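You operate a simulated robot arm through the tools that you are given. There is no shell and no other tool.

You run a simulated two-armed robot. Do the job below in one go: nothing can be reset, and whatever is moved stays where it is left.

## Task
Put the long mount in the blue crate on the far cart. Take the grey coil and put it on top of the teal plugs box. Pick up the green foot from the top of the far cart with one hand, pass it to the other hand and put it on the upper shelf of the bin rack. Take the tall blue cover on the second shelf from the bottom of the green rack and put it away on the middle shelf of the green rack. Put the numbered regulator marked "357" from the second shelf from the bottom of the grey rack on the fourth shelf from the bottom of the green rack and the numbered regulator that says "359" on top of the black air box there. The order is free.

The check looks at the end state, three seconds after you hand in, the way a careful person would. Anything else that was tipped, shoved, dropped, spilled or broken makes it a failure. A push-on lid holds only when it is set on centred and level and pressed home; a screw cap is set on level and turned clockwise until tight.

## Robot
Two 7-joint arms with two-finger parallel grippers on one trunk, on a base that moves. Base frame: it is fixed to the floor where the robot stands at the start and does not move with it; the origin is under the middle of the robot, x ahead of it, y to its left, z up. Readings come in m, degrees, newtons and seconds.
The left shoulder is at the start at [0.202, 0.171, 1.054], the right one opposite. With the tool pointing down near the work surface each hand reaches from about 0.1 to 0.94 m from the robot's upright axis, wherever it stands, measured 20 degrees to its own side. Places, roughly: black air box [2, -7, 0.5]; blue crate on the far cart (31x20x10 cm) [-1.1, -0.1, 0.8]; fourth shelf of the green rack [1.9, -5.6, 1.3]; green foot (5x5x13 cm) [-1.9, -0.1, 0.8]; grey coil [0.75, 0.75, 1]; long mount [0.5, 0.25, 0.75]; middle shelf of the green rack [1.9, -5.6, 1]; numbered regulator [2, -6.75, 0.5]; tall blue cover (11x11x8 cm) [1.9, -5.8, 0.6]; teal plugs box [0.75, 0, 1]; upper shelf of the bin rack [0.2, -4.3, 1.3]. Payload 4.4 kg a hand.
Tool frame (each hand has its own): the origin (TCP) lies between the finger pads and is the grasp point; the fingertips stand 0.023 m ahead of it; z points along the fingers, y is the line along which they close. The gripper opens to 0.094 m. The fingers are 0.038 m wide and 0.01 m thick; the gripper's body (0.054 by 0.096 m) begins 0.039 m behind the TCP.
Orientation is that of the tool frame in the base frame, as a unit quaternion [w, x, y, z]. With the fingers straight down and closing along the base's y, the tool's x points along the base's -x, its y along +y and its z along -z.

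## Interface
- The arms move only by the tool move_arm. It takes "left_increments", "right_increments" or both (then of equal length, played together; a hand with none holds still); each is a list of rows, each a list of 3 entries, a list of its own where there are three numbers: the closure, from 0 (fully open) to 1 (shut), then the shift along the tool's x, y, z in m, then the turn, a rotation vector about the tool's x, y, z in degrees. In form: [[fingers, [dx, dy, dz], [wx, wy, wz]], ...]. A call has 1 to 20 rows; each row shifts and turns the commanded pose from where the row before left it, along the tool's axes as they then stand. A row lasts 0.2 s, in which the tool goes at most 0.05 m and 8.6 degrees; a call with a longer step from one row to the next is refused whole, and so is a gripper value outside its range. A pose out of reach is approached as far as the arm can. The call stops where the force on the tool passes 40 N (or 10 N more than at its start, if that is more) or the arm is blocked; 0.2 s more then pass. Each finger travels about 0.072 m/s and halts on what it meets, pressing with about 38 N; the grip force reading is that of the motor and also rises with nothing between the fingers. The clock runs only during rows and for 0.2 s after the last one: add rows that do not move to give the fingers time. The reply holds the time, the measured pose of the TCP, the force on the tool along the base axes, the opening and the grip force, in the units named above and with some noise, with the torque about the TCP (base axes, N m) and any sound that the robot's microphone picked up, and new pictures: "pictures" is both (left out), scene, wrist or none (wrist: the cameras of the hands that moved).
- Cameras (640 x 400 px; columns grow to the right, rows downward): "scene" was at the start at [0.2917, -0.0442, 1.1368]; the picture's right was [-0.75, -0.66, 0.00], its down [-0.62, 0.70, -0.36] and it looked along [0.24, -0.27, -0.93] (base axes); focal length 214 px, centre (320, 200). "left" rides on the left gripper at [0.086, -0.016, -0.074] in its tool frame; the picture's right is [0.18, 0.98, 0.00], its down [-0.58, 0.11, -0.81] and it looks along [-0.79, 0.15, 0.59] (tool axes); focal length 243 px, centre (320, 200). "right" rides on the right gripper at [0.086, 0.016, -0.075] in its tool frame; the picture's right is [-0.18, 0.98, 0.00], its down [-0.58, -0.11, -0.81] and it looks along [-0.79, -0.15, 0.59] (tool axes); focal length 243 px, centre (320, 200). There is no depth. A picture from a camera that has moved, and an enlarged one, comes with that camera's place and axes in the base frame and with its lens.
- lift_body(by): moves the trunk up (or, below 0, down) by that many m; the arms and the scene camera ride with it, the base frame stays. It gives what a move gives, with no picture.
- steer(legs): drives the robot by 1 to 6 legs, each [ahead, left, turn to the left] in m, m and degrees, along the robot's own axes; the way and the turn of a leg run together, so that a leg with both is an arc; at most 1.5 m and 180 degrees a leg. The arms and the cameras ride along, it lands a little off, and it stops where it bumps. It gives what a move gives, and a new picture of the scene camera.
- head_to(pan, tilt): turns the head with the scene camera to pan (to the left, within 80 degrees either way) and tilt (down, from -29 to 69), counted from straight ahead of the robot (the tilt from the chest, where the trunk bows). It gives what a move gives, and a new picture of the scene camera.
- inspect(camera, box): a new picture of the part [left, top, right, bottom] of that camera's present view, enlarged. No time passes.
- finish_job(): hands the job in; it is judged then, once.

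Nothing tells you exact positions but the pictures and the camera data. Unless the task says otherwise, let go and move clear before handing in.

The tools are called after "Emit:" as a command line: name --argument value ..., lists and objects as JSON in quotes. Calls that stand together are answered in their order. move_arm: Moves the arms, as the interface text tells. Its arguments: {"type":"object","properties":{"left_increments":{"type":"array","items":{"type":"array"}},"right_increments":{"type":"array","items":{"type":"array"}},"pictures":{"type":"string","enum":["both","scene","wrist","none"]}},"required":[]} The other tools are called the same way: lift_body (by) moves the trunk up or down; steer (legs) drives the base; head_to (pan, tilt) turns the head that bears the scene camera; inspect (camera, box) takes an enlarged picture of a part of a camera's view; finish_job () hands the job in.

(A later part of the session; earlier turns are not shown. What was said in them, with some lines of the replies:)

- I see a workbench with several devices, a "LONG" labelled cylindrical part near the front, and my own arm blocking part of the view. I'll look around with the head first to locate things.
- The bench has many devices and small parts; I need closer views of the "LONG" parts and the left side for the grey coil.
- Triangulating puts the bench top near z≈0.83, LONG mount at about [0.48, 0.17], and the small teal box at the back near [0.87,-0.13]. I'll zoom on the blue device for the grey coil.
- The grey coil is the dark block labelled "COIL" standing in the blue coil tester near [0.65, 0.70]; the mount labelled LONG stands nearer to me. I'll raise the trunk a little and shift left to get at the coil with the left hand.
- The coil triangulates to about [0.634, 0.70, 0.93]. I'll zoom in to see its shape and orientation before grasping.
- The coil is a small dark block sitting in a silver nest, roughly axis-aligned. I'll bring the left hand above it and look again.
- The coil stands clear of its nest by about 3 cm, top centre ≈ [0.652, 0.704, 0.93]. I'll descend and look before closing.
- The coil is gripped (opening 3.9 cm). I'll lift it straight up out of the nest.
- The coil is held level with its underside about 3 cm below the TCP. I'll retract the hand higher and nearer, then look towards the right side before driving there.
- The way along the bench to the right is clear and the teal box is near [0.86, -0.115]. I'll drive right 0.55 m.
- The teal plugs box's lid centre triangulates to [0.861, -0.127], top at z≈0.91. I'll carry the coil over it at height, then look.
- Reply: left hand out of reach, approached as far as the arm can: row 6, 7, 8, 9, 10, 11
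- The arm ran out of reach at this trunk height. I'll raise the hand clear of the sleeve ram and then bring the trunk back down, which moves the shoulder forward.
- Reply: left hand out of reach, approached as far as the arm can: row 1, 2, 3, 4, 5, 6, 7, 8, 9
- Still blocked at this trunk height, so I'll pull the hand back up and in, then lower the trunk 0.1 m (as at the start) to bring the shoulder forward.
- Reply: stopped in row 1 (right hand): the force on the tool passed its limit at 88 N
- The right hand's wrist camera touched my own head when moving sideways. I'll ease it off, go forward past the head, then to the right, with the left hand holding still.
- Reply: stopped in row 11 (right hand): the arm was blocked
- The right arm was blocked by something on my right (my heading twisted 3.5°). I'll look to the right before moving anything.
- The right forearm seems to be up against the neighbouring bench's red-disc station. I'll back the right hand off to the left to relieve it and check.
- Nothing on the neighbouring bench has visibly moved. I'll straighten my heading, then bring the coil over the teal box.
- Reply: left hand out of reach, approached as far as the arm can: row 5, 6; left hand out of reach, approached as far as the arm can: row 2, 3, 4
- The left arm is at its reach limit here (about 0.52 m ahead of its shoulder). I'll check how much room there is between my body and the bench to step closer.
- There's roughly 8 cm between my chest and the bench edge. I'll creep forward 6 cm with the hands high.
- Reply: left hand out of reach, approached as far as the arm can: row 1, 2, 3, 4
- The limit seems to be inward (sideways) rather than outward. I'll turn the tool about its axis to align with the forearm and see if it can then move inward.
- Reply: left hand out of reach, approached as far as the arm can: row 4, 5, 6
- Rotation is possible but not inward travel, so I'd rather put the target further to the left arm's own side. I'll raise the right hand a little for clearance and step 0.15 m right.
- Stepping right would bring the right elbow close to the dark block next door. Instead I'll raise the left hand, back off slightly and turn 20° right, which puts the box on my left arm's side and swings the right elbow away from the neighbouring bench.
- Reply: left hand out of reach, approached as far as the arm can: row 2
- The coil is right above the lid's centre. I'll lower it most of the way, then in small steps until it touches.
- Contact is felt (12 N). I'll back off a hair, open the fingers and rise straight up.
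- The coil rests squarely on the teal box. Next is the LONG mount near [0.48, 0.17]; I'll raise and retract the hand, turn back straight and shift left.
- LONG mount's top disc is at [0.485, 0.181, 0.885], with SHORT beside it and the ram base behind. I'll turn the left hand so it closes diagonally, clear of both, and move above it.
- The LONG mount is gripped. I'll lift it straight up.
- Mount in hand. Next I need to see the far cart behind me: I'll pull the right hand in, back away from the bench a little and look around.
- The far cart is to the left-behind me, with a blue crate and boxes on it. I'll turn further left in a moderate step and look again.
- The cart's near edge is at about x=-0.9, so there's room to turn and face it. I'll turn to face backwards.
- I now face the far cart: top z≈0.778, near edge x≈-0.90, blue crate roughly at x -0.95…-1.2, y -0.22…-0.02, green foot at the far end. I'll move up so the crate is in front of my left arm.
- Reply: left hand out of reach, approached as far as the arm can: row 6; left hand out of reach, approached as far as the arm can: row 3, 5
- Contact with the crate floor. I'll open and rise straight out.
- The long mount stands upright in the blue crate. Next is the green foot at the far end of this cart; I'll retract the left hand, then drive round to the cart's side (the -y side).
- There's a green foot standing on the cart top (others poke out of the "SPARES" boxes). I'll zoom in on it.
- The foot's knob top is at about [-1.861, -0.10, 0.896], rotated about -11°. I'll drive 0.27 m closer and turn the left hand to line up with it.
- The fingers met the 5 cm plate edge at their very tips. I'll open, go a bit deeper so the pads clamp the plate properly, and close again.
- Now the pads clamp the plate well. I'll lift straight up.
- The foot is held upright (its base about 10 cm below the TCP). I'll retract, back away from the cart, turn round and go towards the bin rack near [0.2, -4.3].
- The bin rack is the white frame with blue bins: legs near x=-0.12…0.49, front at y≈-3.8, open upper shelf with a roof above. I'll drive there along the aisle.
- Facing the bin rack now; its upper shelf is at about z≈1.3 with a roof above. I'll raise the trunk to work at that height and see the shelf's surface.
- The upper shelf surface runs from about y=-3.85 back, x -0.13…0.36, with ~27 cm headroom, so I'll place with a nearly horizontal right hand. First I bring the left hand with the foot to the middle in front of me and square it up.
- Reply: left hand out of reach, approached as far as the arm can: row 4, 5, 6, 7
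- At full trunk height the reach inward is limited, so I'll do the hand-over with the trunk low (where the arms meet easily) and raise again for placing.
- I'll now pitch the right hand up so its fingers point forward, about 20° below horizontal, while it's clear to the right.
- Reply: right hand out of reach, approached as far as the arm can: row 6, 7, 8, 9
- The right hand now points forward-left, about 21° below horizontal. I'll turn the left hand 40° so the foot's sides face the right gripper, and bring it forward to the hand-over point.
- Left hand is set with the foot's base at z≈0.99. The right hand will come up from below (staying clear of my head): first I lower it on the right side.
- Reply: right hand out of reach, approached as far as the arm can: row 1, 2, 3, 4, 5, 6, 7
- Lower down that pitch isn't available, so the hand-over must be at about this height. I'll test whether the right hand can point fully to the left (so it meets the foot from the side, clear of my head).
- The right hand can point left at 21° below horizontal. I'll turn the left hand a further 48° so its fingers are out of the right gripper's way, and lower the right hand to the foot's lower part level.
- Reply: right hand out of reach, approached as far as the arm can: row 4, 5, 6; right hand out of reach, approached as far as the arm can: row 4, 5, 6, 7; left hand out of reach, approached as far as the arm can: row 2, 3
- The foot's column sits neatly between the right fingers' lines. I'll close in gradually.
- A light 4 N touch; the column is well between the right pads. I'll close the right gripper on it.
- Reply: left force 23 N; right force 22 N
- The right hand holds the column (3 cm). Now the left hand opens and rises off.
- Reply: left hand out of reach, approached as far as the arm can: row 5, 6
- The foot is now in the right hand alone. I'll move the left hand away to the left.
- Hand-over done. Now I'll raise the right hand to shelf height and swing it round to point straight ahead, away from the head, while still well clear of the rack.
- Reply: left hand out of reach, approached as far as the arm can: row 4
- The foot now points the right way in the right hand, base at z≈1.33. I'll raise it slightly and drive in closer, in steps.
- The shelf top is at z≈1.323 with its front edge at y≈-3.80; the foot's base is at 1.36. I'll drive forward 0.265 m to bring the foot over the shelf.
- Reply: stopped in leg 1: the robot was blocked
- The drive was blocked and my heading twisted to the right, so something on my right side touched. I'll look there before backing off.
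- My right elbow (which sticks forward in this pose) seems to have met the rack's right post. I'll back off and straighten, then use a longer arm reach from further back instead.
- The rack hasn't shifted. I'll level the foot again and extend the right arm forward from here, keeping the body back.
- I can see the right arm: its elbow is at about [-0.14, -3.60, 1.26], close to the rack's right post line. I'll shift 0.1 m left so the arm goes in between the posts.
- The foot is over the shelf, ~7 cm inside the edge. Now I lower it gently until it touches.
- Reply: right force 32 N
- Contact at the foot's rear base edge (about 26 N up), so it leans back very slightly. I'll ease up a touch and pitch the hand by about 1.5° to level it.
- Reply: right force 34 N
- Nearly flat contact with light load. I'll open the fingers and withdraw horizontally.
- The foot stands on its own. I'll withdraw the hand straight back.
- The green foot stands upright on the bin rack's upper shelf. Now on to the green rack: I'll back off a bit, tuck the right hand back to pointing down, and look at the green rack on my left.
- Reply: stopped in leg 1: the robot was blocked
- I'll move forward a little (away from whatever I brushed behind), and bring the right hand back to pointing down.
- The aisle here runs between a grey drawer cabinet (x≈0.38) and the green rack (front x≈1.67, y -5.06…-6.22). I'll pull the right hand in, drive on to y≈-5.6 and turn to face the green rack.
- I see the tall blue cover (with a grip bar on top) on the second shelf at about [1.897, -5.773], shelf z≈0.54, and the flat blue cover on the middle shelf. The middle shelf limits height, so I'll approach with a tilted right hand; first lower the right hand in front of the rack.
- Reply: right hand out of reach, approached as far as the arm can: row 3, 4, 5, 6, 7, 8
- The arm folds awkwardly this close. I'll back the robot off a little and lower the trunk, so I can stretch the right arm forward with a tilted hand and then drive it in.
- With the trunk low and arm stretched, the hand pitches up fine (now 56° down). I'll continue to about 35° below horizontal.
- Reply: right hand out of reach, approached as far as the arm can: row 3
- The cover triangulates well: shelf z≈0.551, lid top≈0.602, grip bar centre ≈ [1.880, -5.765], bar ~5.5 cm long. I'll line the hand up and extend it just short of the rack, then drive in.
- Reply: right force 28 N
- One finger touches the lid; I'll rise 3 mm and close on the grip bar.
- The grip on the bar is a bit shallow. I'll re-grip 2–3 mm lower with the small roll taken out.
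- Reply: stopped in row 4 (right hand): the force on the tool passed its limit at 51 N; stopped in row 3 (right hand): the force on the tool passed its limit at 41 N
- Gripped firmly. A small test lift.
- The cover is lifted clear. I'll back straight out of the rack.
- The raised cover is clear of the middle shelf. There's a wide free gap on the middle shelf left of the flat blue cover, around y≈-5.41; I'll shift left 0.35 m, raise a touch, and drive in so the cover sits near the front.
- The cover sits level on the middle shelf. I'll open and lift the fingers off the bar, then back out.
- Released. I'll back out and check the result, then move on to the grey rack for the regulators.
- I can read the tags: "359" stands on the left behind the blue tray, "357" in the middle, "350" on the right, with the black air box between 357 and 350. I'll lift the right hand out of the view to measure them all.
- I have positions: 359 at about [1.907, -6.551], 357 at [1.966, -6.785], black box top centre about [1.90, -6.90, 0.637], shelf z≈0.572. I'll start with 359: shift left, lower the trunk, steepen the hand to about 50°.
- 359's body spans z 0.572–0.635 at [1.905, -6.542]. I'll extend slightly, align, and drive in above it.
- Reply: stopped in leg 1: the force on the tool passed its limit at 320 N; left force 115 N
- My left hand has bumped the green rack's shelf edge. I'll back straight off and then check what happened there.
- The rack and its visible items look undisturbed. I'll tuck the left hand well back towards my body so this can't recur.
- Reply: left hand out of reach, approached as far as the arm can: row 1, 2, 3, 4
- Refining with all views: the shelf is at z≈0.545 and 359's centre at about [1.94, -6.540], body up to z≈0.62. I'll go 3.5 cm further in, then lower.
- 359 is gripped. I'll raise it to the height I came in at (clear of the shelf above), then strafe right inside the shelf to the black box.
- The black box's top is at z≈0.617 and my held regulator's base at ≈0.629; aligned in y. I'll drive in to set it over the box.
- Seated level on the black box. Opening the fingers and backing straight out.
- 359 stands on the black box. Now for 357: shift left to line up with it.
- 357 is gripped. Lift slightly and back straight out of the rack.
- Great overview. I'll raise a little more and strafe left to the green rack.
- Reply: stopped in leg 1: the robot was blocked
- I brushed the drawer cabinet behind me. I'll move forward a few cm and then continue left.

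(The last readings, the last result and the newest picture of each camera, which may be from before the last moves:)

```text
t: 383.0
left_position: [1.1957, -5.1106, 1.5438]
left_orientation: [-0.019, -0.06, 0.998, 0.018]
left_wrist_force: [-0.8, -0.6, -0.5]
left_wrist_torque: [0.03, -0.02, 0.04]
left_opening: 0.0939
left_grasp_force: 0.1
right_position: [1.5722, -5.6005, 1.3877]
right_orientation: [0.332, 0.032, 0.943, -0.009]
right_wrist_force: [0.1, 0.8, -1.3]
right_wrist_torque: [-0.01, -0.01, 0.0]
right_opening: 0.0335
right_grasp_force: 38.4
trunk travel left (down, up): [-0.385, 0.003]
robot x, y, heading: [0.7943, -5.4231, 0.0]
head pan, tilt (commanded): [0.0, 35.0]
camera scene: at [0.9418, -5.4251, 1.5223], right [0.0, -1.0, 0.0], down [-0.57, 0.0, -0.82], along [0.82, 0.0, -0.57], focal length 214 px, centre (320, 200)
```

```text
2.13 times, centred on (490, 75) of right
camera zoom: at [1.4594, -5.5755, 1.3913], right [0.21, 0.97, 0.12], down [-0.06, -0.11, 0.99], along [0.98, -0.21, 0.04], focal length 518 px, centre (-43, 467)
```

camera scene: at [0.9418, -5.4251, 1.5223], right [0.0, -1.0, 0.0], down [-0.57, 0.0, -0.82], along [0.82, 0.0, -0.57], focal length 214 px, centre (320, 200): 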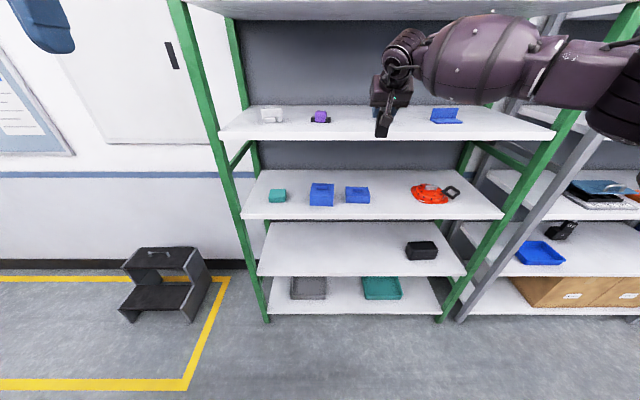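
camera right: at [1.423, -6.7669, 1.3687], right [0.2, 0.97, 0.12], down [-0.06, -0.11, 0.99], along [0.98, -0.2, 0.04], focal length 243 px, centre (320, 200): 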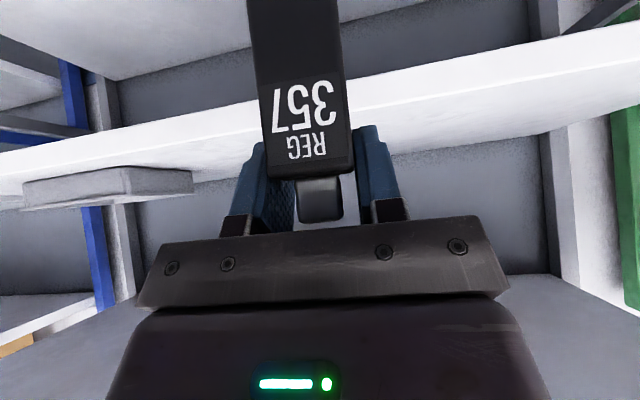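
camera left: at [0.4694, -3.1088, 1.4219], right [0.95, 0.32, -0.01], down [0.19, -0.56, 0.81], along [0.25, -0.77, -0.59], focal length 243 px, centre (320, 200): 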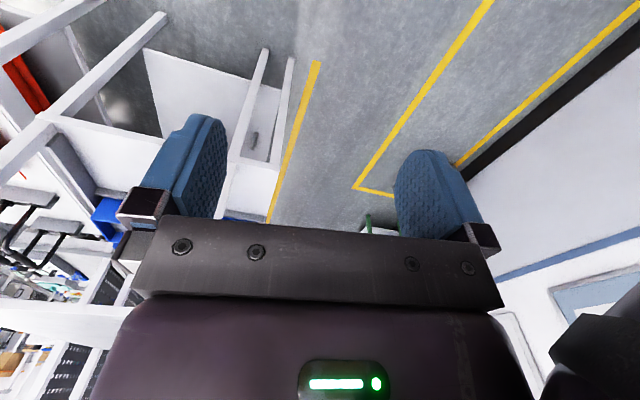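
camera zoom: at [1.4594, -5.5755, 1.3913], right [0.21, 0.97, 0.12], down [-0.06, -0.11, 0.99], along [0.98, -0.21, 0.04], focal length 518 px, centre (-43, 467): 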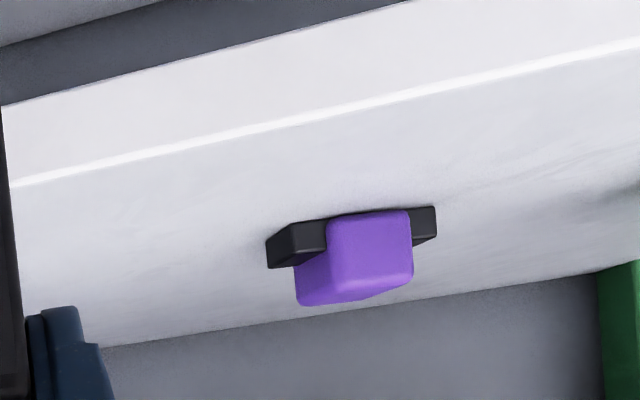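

The 4th shelf's top is at z≈1.306, front x≈1.645. I'll raise 3 cm more, drive in 0.155 m, then lower.

Emit:
move_arm --right_increments '[[0.9, [-0.0189, 0, -0.0233], [0, 0, 0]]]' --pictures "none"

Emit:
steer --legs '[[0.16, 0, 0]]'

Emit:
inspect --camera "right" --box '[0, 0, 640, 400]'

Emit:
inspect --camera "scene" --box '[280, 60, 520, 200]'

```text
t: 383.4
left_position: [1.1934, -5.1095, 1.5437]
left_orientation: [-0.018, -0.06, 0.998, 0.018]
left_wrist_force: [0.2, 0.0, 0.1]
left_wrist_torque: [0.02, -0.02, 0.0]
left_opening: 0.0939
left_grasp_force: 0.0
right_position: [1.5728, -5.6002, 1.4194]
right_orientation: [0.332, 0.033, 0.943, -0.011]
right_wrist_force: [0.0, -0.1, -1.1]
right_wrist_torque: [-0.01, -0.01, 0.01]
right_opening: 0.0338
right_grasp_force: 38.3
trunk travel left (down, up): [-0.385, 0.003]
robot x, y, heading: [0.7978, -5.4232, 0.3]
head pan, tilt (commanded): [0.0, 35.0]
```

```text
t: 384.8
left_position: [1.3556, -5.1084, 1.5446]
left_orientation: [-0.019, -0.06, 0.998, 0.018]
left_wrist_force: [0.0, -0.5, -0.4]
left_wrist_torque: [0.0, 0.0, -0.02]
left_opening: 0.094
left_grasp_force: 0.0
right_position: [1.733, -5.599, 1.4193]
right_orientation: [0.333, 0.031, 0.943, -0.009]
right_wrist_force: [0.0, 0.5, -1.8]
right_wrist_torque: [0.0, 0.03, 0.01]
right_opening: 0.0334
right_grasp_force: 38.3
trunk travel left (down, up): [-0.385, 0.003]
robot x, y, heading: [0.9525, -5.4239, 0.1]
head pan, tilt (commanded): [0.0, 35.0]
camera scene: at [1.1017, -5.4246, 1.5223], right [0.0, -1.0, 0.0], down [-0.57, 0.0, -0.82], along [0.82, 0.0, -0.57], focal length 214 px, centre (320, 200)
```

scene: 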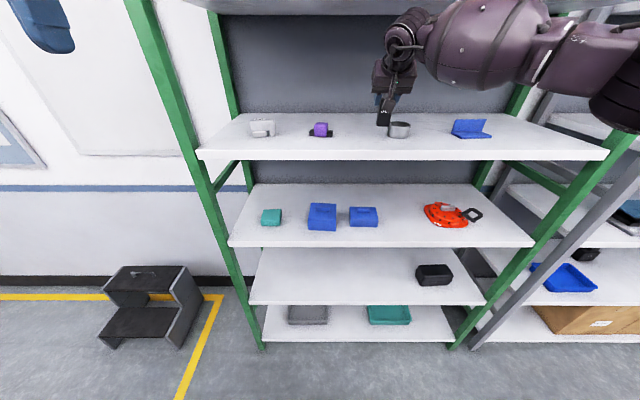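

```text
1.00 times, centred on (320, 200) of right (not enlarged: the box is as wide or as high as the picture)
camera zoom: at [1.6199, -5.5749, 1.4227], right [0.21, 0.97, 0.12], down [-0.06, -0.11, 0.99], along [0.98, -0.21, 0.04], focal length 243 px, centre (320, 200)
```

zoom: 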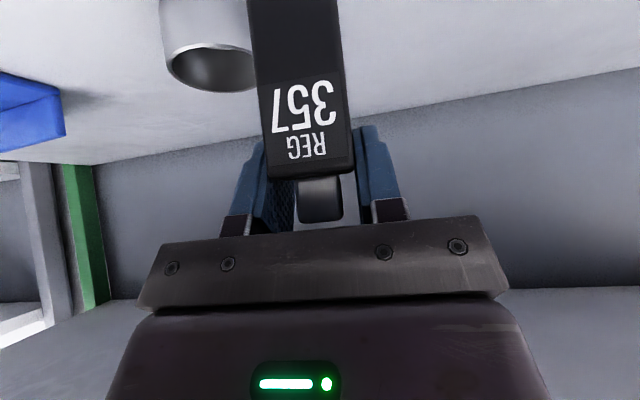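

```text
2.67 times, centred on (400, 130) of scene
camera zoom: at [1.1017, -5.4246, 1.5223], right [0.0, -1.0, 0.0], down [-0.57, 0.0, -0.82], along [0.82, 0.0, -0.57], focal length 572 px, centre (107, 387)
```

zoom: 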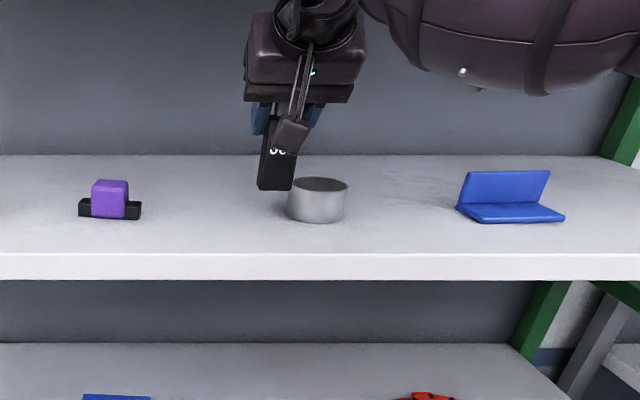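

The grey cup is close on the right (y≈-5.63…-5.70) and the purple part on the left (to y≈-5.465), so I'll centre the regulator between them at y≈-5.55 before lowering.

Emit:
move_arm --right_increments '[[0.9, [0.002, 0.025, -0.0015], [0, 0, 0]], [0.9, [0.002, 0.025, -0.0015], [0, 0, 0]], [0.9, [0.0095, 0, 0.0116], [0, 0, 0]], [0.9, [0.0044, 0, 0.0054], [0, 0, 0]], [0.9, [0, 0, 0], [0, 0, 0]]]' --pictures "both"

```text
t: 386.0
left_position: [1.3539, -5.1093, 1.5441]
left_orientation: [-0.019, -0.061, 0.998, 0.018]
left_wrist_force: [0.0, 0.3, 0.4]
left_wrist_torque: [0.02, 0.0, 0.01]
left_opening: 0.0943
left_grasp_force: 0.0
right_position: [1.7315, -5.5503, 1.3955]
right_orientation: [0.333, 0.031, 0.942, -0.009]
right_wrist_force: [0.6, 0.8, -1.5]
right_wrist_torque: [-0.03, -0.03, 0.0]
right_opening: 0.0336
right_grasp_force: 37.9
trunk travel left (down, up): [-0.385, 0.003]
robot x, y, heading: [0.9515, -5.4233, 0.3]
head pan, tilt (commanded): [0.0, 35.0]
camera scene: at [1.1013, -5.425, 1.5223], right [0.0, -1.0, 0.0], down [-0.57, 0.0, -0.82], along [0.82, 0.0, -0.57], focal length 214 px, centre (320, 200)
camera right: at [1.6183, -5.526, 1.4003], right [0.21, 0.97, 0.12], down [-0.06, -0.11, 0.99], along [0.98, -0.21, 0.04], focal length 243 px, centre (320, 200)
```

scene: 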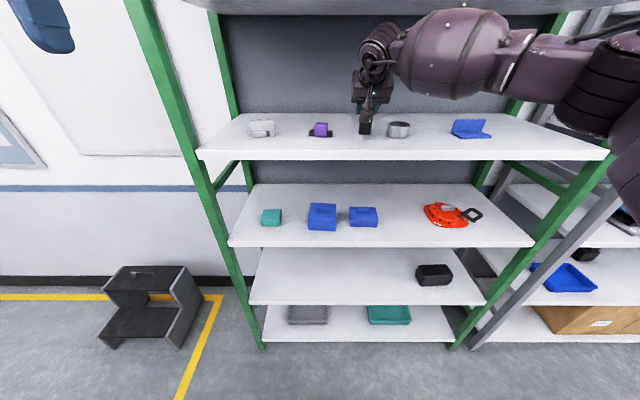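
right: 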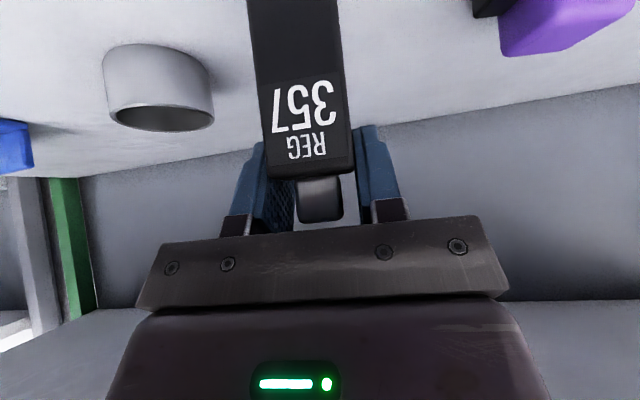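

Emit:
move_arm --right_increments '[[0.9, [0.0038, 0, 0.0047], [0, 0, 0]], [0.9, [0.0025, 0, 0.0031], [0, 0, 0]], [0.9, [0, 0, 0], [0, 0, 0]]]' --pictures "none"

```text
t: 386.8
left_position: [1.3546, -5.1096, 1.5439]
left_orientation: [-0.018, -0.06, 0.998, 0.018]
left_wrist_force: [-1.1, 0.7, 0.3]
left_wrist_torque: [0.02, 0.0, 0.0]
left_opening: 0.0939
left_grasp_force: 0.1
right_position: [1.7315, -5.549, 1.3857]
right_orientation: [0.333, 0.032, 0.942, -0.009]
right_wrist_force: [-0.3, 0.7, -1.3]
right_wrist_torque: [-0.01, -0.01, 0.0]
right_opening: 0.0336
right_grasp_force: 38.0
trunk travel left (down, up): [-0.385, 0.003]
robot x, y, heading: [0.9553, -5.4233, 0.1]
head pan, tilt (commanded): [0.0, 35.0]
```

Emit:
move_arm --right_increments '[[0.9, [0.0019, 0, 0.0023], [0, 0, 0]], [0.9, [0.0019, 0, 0.0023], [0, 0, 0]], [0.9, [0, 0, 0], [0, 0, 0]]]' --pictures "none"

```text
t: 387.6
left_position: [1.3539, -5.1094, 1.5439]
left_orientation: [-0.018, -0.059, 0.998, 0.018]
left_wrist_force: [0.1, -0.1, -0.2]
left_wrist_torque: [-0.04, -0.02, -0.01]
left_opening: 0.094
left_grasp_force: 0.0
right_position: [1.7308, -5.5488, 1.3804]
right_orientation: [0.333, 0.031, 0.942, -0.009]
right_wrist_force: [-0.3, -0.9, -1.8]
right_wrist_torque: [0.0, -0.02, 0.05]
right_opening: 0.0337
right_grasp_force: 38.5
trunk travel left (down, up): [-0.385, 0.003]
robot x, y, heading: [0.952, -5.4248, 0.1]
head pan, tilt (commanded): [0.0, 35.0]
```

Emit:
move_arm --right_increments '[[0.9, [0.0013, 0, 0.0016], [0, 0, 0]], [0.9, [0.0013, 0, 0.0016], [0, 0, 0]], [0.9, [0, 0, 0], [0, 0, 0]]]' --pictures "none"

```text
t: 388.4
left_position: [1.3542, -5.1092, 1.5433]
left_orientation: [-0.019, -0.06, 0.998, 0.018]
left_wrist_force: [-0.7, -0.1, 0.3]
left_wrist_torque: [-0.03, 0.0, -0.03]
left_opening: 0.0939
left_grasp_force: 0.2
right_position: [1.7314, -5.5488, 1.3753]
right_orientation: [0.333, 0.032, 0.942, -0.01]
right_wrist_force: [0.6, 0.0, -1.6]
right_wrist_torque: [0.0, -0.01, 0.01]
right_opening: 0.0334
right_grasp_force: 37.7
trunk travel left (down, up): [-0.385, 0.003]
robot x, y, heading: [0.9549, -5.4241, 0.2]
head pan, tilt (commanded): [0.0, 35.0]
```

Emit:
move_arm --right_increments '[[0.9, [0.0019, 0, 0.0023], [0, 0, 0]], [0.9, [0.0019, 0, 0.0023], [0, 0, 0]], [0.9, [0, 0, 0], [0, 0, 0]]]' --pictures "scene"

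Emit:
inspect --camera "scene" --box '[320, 80, 420, 150]'

```text
t: 389.2
left_position: [1.3536, -5.109, 1.5444]
left_orientation: [-0.018, -0.059, 0.998, 0.018]
left_wrist_force: [0.6, 0.6, 0.0]
left_wrist_torque: [-0.01, 0.02, 0.02]
left_opening: 0.0938
left_grasp_force: 0.2
right_position: [1.7297, -5.5495, 1.3727]
right_orientation: [0.334, 0.032, 0.942, -0.009]
right_wrist_force: [3.7, -0.3, 10.2]
right_wrist_torque: [-0.22, -0.01, 0.06]
right_opening: 0.0335
right_grasp_force: 38.4
trunk travel left (down, up): [-0.385, 0.003]
robot x, y, heading: [0.9563, -5.4224, 0.2]
head pan, tilt (commanded): [0.0, 35.0]
camera scene: at [1.1006, -5.4246, 1.5225], right [0.0, -1.0, 0.0], down [-0.57, 0.0, -0.82], along [0.82, 0.0, -0.57], focal length 214 px, centre (320, 200)
```

scene: 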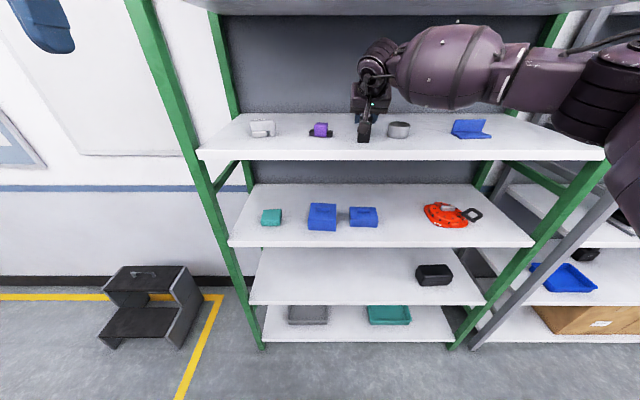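

```text
5.71 times, centred on (370, 115) of scene
camera zoom: at [1.1006, -5.4246, 1.5225], right [0.0, -1.0, 0.0], down [-0.57, 0.0, -0.82], along [0.82, 0.0, -0.57], focal length 1226 px, centre (34, 686)
```

zoom: 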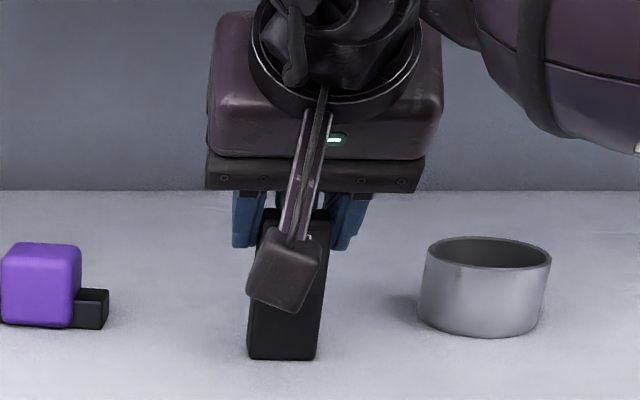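

Emit:
move_arm --right_increments '[[0.9, [0, 0, 0], [0, 0.8, 0]], [0.9, [0, 0, 0], [0, 0, 0]]]' --pictures "none"

```text
t: 389.8
left_position: [1.3531, -5.1094, 1.545]
left_orientation: [-0.017, -0.059, 0.998, 0.019]
left_wrist_force: [0.0, 0.0, -0.2]
left_wrist_torque: [-0.02, -0.02, -0.01]
left_opening: 0.0942
left_grasp_force: 0.0
right_position: [1.7301, -5.5496, 1.3731]
right_orientation: [0.328, 0.032, 0.944, -0.009]
right_wrist_force: [6.3, -0.9, 16.5]
right_wrist_torque: [-0.28, -0.47, 0.1]
right_opening: 0.0333
right_grasp_force: 37.8
trunk travel left (down, up): [-0.385, 0.003]
robot x, y, heading: [0.9536, -5.4216, -0.0]
head pan, tilt (commanded): [0.0, 35.0]
```

Level contact. Opening the fingers and backing out.

Emit:
move_arm --right_increments '[[0.6, [0, 0, 0], [0, 0, 0]], [0.4, [0, 0, 0], [0, 0, 0]], [0.25, [0, 0, 0], [0, 0, 0]], [0.1, [0, 0, 0], [0, 0, 0]], [0.1, [0, 0, 0], [0, 0, 0]]]' --pictures "wrist"

```text
t: 391.0
left_position: [1.3541, -5.1098, 1.5441]
left_orientation: [-0.019, -0.06, 0.998, 0.018]
left_wrist_force: [0.7, 0.0, 0.1]
left_wrist_torque: [-0.02, -0.01, 0.03]
left_opening: 0.0943
left_grasp_force: 0.1
right_position: [1.7318, -5.5492, 1.3704]
right_orientation: [0.326, 0.032, 0.945, -0.008]
right_wrist_force: [-0.5, 0.9, 0.3]
right_wrist_torque: [0.01, 0.01, -0.02]
right_opening: 0.0844
right_grasp_force: 0.0
trunk travel left (down, up): [-0.385, 0.003]
robot x, y, heading: [0.9567, -5.421, 0.4]
head pan, tilt (commanded): [0.0, 35.0]
camera right: at [1.6176, -5.5245, 1.3761], right [0.21, 0.97, 0.12], down [-0.05, -0.11, 0.99], along [0.98, -0.21, 0.02], focal length 243 px, centre (320, 200)
```

right: 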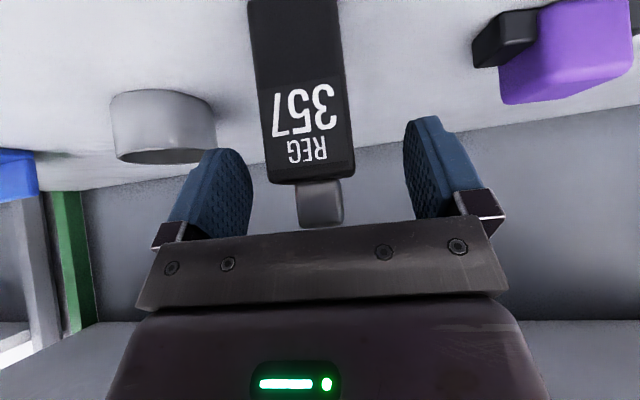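

Emit:
steer --legs '[[-0.14, 0, 0]]'

Emit:
inspect --camera "right" --box '[0, 0, 640, 400]'

Emit:
inspect --camera "scene" --box '[180, 80, 500, 280]'

```text
t: 392.4
left_position: [1.213, -5.1093, 1.5434]
left_orientation: [-0.018, -0.061, 0.998, 0.018]
left_wrist_force: [-1.2, -0.5, 0.1]
left_wrist_torque: [-0.04, -0.02, 0.0]
left_opening: 0.0941
left_grasp_force: 0.1
right_position: [1.5899, -5.5491, 1.3715]
right_orientation: [0.327, 0.031, 0.945, -0.008]
right_wrist_force: [1.2, -1.2, -0.2]
right_wrist_torque: [0.03, -0.02, 0.01]
right_opening: 0.0848
right_grasp_force: 0.0
trunk travel left (down, up): [-0.385, 0.003]
robot x, y, heading: [0.8116, -5.4224, 0.1]
head pan, tilt (commanded): [0.0, 35.0]
camera scene: at [0.9596, -5.4251, 1.5224], right [0.0, -1.0, 0.0], down [-0.57, 0.0, -0.82], along [0.82, 0.0, -0.57], focal length 214 px, centre (320, 200)
```

scene: 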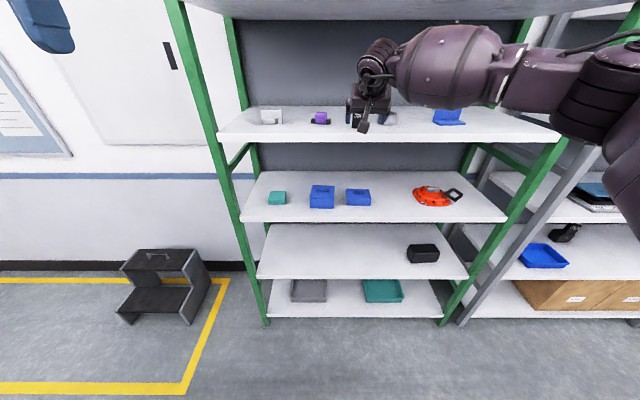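

```text
1.00 times, centred on (320, 200) of right (not enlarged: the box is as wide or as high as the picture)
camera zoom: at [1.4761, -5.5246, 1.376], right [0.21, 0.97, 0.12], down [-0.05, -0.11, 0.99], along [0.98, -0.21, 0.02], focal length 243 px, centre (320, 200)
```

zoom: 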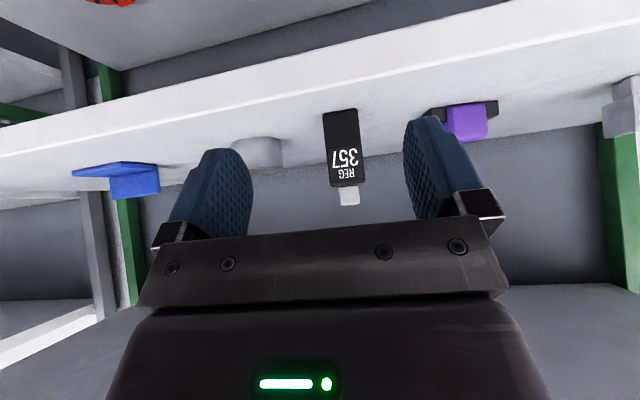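

```text
2.00 times, centred on (340, 180) of scene
camera zoom: at [0.9596, -5.4251, 1.5224], right [0.0, -1.0, 0.0], down [-0.57, 0.0, -0.82], along [0.82, 0.0, -0.57], focal length 429 px, centre (280, 240)
```

zoom: 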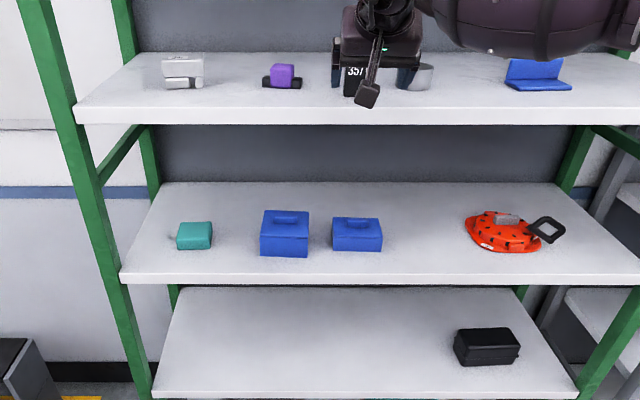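

Regulator 357 stands on the green rack's fourth shelf between the purple part and the cup, and the tall cover is on the middle shelf. I'll retract the right hand to be clear, and then take a last look round.

Emit:
move_arm --right_increments '[[0, [0.0314, 0, -0.0247], [0, 0, 0]], [0, [0.0314, 0, -0.0247], [0, 0, 0]], [0, [0.0314, 0, -0.0247], [0, 0, 0]], [0, [0.0314, 0, -0.0247], [0, 0, 0]], [0, [0.0314, 0, -0.0247], [0, 0, 0]]]' --pictures "scene"

Emit:
head_to --pan -45 --tilt 35

Emit:
inspect --camera "scene" --box '[160, 80, 480, 300]'

```text
t: 393.6
left_position: [1.212, -5.1101, 1.5436]
left_orientation: [-0.018, -0.061, 0.998, 0.018]
left_wrist_force: [-0.4, 0.7, 1.3]
left_wrist_torque: [0.0, -0.02, -0.01]
left_opening: 0.094
left_grasp_force: 0.2
right_position: [1.3887, -5.5357, 1.3731]
right_orientation: [0.327, 0.032, 0.945, -0.009]
right_wrist_force: [0.4, 0.2, 0.4]
right_wrist_torque: [0.01, -0.01, -0.02]
right_opening: 0.0942
right_grasp_force: 0.0
trunk travel left (down, up): [-0.385, 0.003]
robot x, y, heading: [0.8129, -5.4226, 0.2]
head pan, tilt (commanded): [0.0, 35.0]
camera scene: at [0.9588, -5.4251, 1.5224], right [0.0, -1.0, 0.0], down [-0.57, 0.0, -0.82], along [0.82, 0.0, -0.57], focal length 214 px, centre (320, 200)
```

scene: 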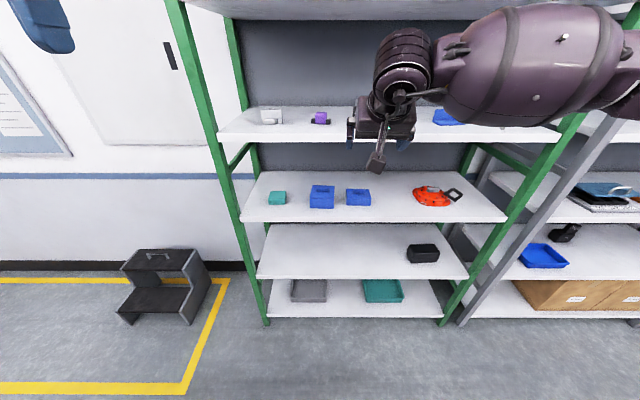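

```text
t: 394.7
left_position: [1.212, -5.1091, 1.5432]
left_orientation: [-0.019, -0.061, 0.998, 0.017]
left_wrist_force: [1.0, 0.2, 0.3]
left_wrist_torque: [0.0, -0.04, 0.01]
left_opening: 0.094
left_grasp_force: 0.1
right_position: [1.3905, -5.5352, 1.3727]
right_orientation: [0.326, 0.031, 0.945, -0.008]
right_wrist_force: [0.0, -0.5, 0.1]
right_wrist_torque: [-0.01, 0.0, -0.02]
right_opening: 0.0939
right_grasp_force: 0.0
trunk travel left (down, up): [-0.385, 0.003]
robot x, y, heading: [0.8126, -5.4224, -0.0]
head pan, tilt (commanded): [-45.0, 35.0]
camera scene: at [0.9343, -5.4873, 1.5223], right [-0.7, -0.71, 0.0], down [-0.41, 0.4, -0.82], along [0.58, -0.58, -0.57], focal length 214 px, centre (320, 200)
```

scene: 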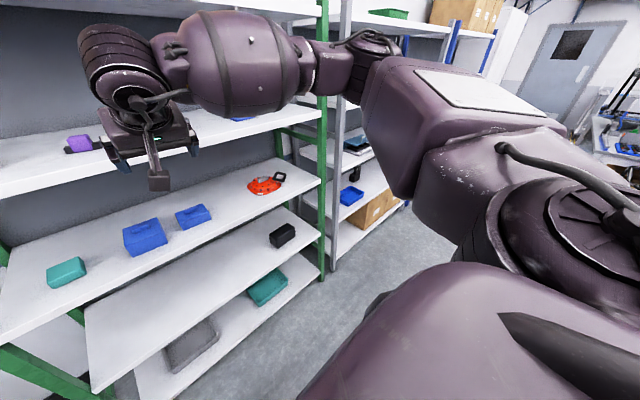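

```text
1.82 times, centred on (320, 190) of scene
camera zoom: at [0.9343, -5.4873, 1.5223], right [-0.7, -0.71, 0.0], down [-0.41, 0.4, -0.82], along [0.58, -0.58, -0.57], focal length 390 px, centre (320, 218)
```

zoom: 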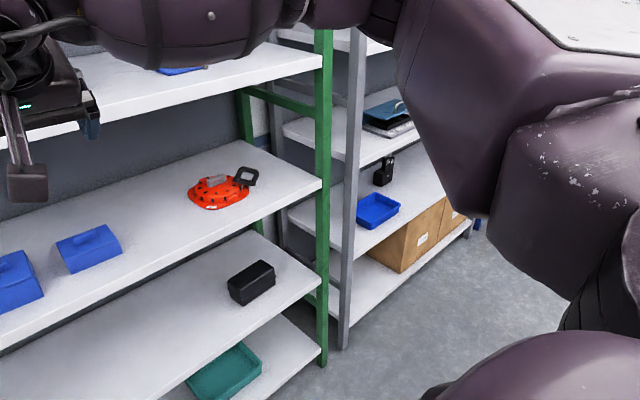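

Both regulators and the cover look right. I'll turn to look back along the aisle at the bin rack and benches for a final check.

Emit:
steer --legs '[[0.05, 0, 0], [0, 0, 90]]'

Emit:
head_to --pan 10 --tilt 15

Emit:
inspect --camera "scene" --box '[220, 80, 460, 230]'

```text
t: 399.5
left_position: [0.5408, -5.029, 1.5442]
left_orientation: [0.026, 0.756, -0.654, 0.0]
left_wrist_force: [-0.2, 0.9, 0.4]
left_wrist_torque: [0.0, -0.01, 0.0]
left_opening: 0.0941
left_grasp_force: 0.0
right_position: [0.9637, -4.8438, 1.3725]
right_orientation: [0.235, -0.653, 0.683, 0.227]
right_wrist_force: [0.1, -0.6, -0.3]
right_wrist_torque: [0.04, -0.02, -0.03]
right_opening: 0.0938
right_grasp_force: 0.1
trunk travel left (down, up): [-0.385, 0.003]
robot x, y, heading: [0.8596, -5.4246, 91.4]
head pan, tilt (commanded): [-45.0, 35.0]
camera scene: at [0.9246, -5.3039, 1.5223], right [0.72, -0.69, 0.0], down [-0.4, -0.41, -0.82], along [0.57, 0.59, -0.57], focal length 214 px, centre (320, 200)
```

scene: 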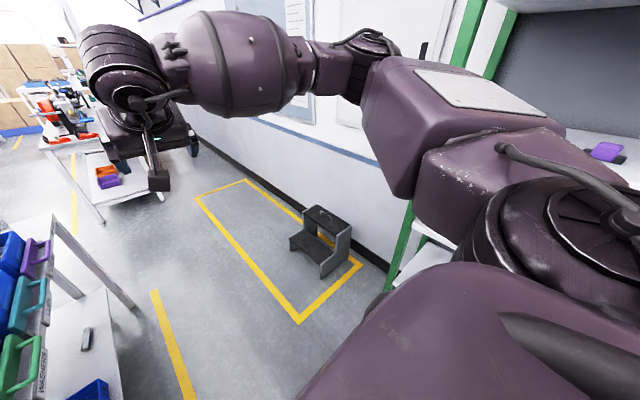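

```text
t: 400.7
left_position: [0.5424, -5.0291, 1.5445]
left_orientation: [0.026, 0.755, -0.656, 0.001]
left_wrist_force: [-0.4, 0.3, -0.5]
left_wrist_torque: [0.01, 0.02, 0.02]
left_opening: 0.094
left_grasp_force: 0.0
right_position: [0.9642, -4.8428, 1.3735]
right_orientation: [0.235, -0.653, 0.683, 0.227]
right_wrist_force: [-0.7, 0.1, 0.4]
right_wrist_torque: [0.03, 0.01, 0.01]
right_opening: 0.094
right_grasp_force: 0.0
trunk travel left (down, up): [-0.385, 0.003]
robot x, y, heading: [0.8652, -5.4276, 91.3]
head pan, tilt (commanded): [10.0, 15.0]
camera scene: at [0.8456, -5.276, 1.5543], right [0.98, 0.2, 0.0], down [0.05, -0.25, -0.97], along [-0.19, 0.95, -0.26], focal length 214 px, centre (320, 200)
```

scene: 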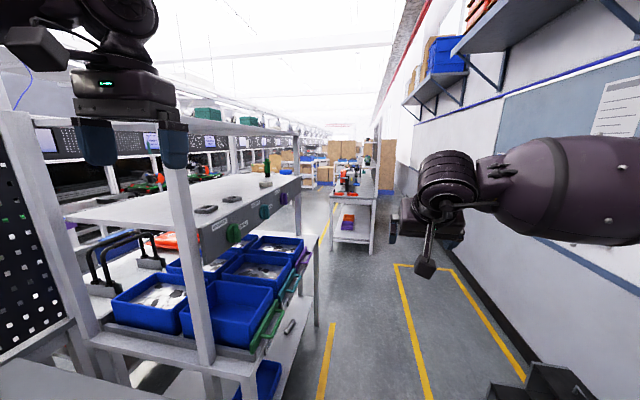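

```text
2.67 times, centred on (340, 155) of scene
camera zoom: at [0.8456, -5.276, 1.5543], right [0.98, 0.2, 0.0], down [0.05, -0.25, -0.97], along [-0.19, 0.95, -0.26], focal length 572 px, centre (267, 320)
```

zoom: 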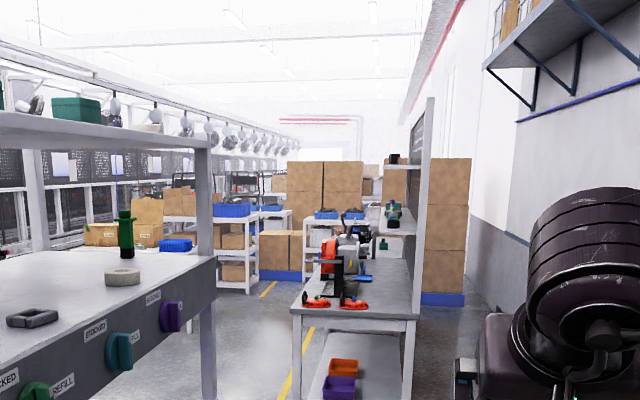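

The foot stands upright on the bin rack's upper shelf, the benches and racks look undisturbed, both hands are empty and clear. All six placements are done, so I'm handing the job in.

Emit:
finish_job

```text
The job is handed in.
```

All six items are placed, and I handed the job in with both hands empty and clear. I don't have the check's verdict; what follows is from my own camera views.

| Item | Where it is now |
|---|---|
| Long mount | Standing upright in the blue crate on the far cart |
| Grey coil | Centred on top of the teal plugs box |
| Green foot | Picked up with the left hand, passed to the right, and standing on the bin rack's upper shelf |
| Tall blue cover | On the green rack's middle shelf, beside the flat blue cover |
| Regulator 357 | On the green rack's fourth shelf from the bottom, between the purple part and the grey cup |
| Regulator 359 | On top of the black box on the grey rack's second shelf |

I took the black box labelled "349" to be the black air box, because it sits where you listed it.

**Contacts along the way:**
- My left hand hit the front edge of the green rack's fourth shelf hard. The force peaked at 320 N and was still about 115 N just after I stopped.
- My right arm was blocked once by the bin rack, most likely its right post.
- My right arm was also blocked beside the first bench, probably by the neighbouring bench.
- The base was stopped behind me twice: once near the end of the bench by the bin rack, and once at what looked like the drawer cabinet.
- I saw nothing tipped or displaced afterwards on the racks or that bench end. I did not look closely at the drawer cabinet.
- The blue crate appears to have shifted about 5 mm when I set the mount in it.
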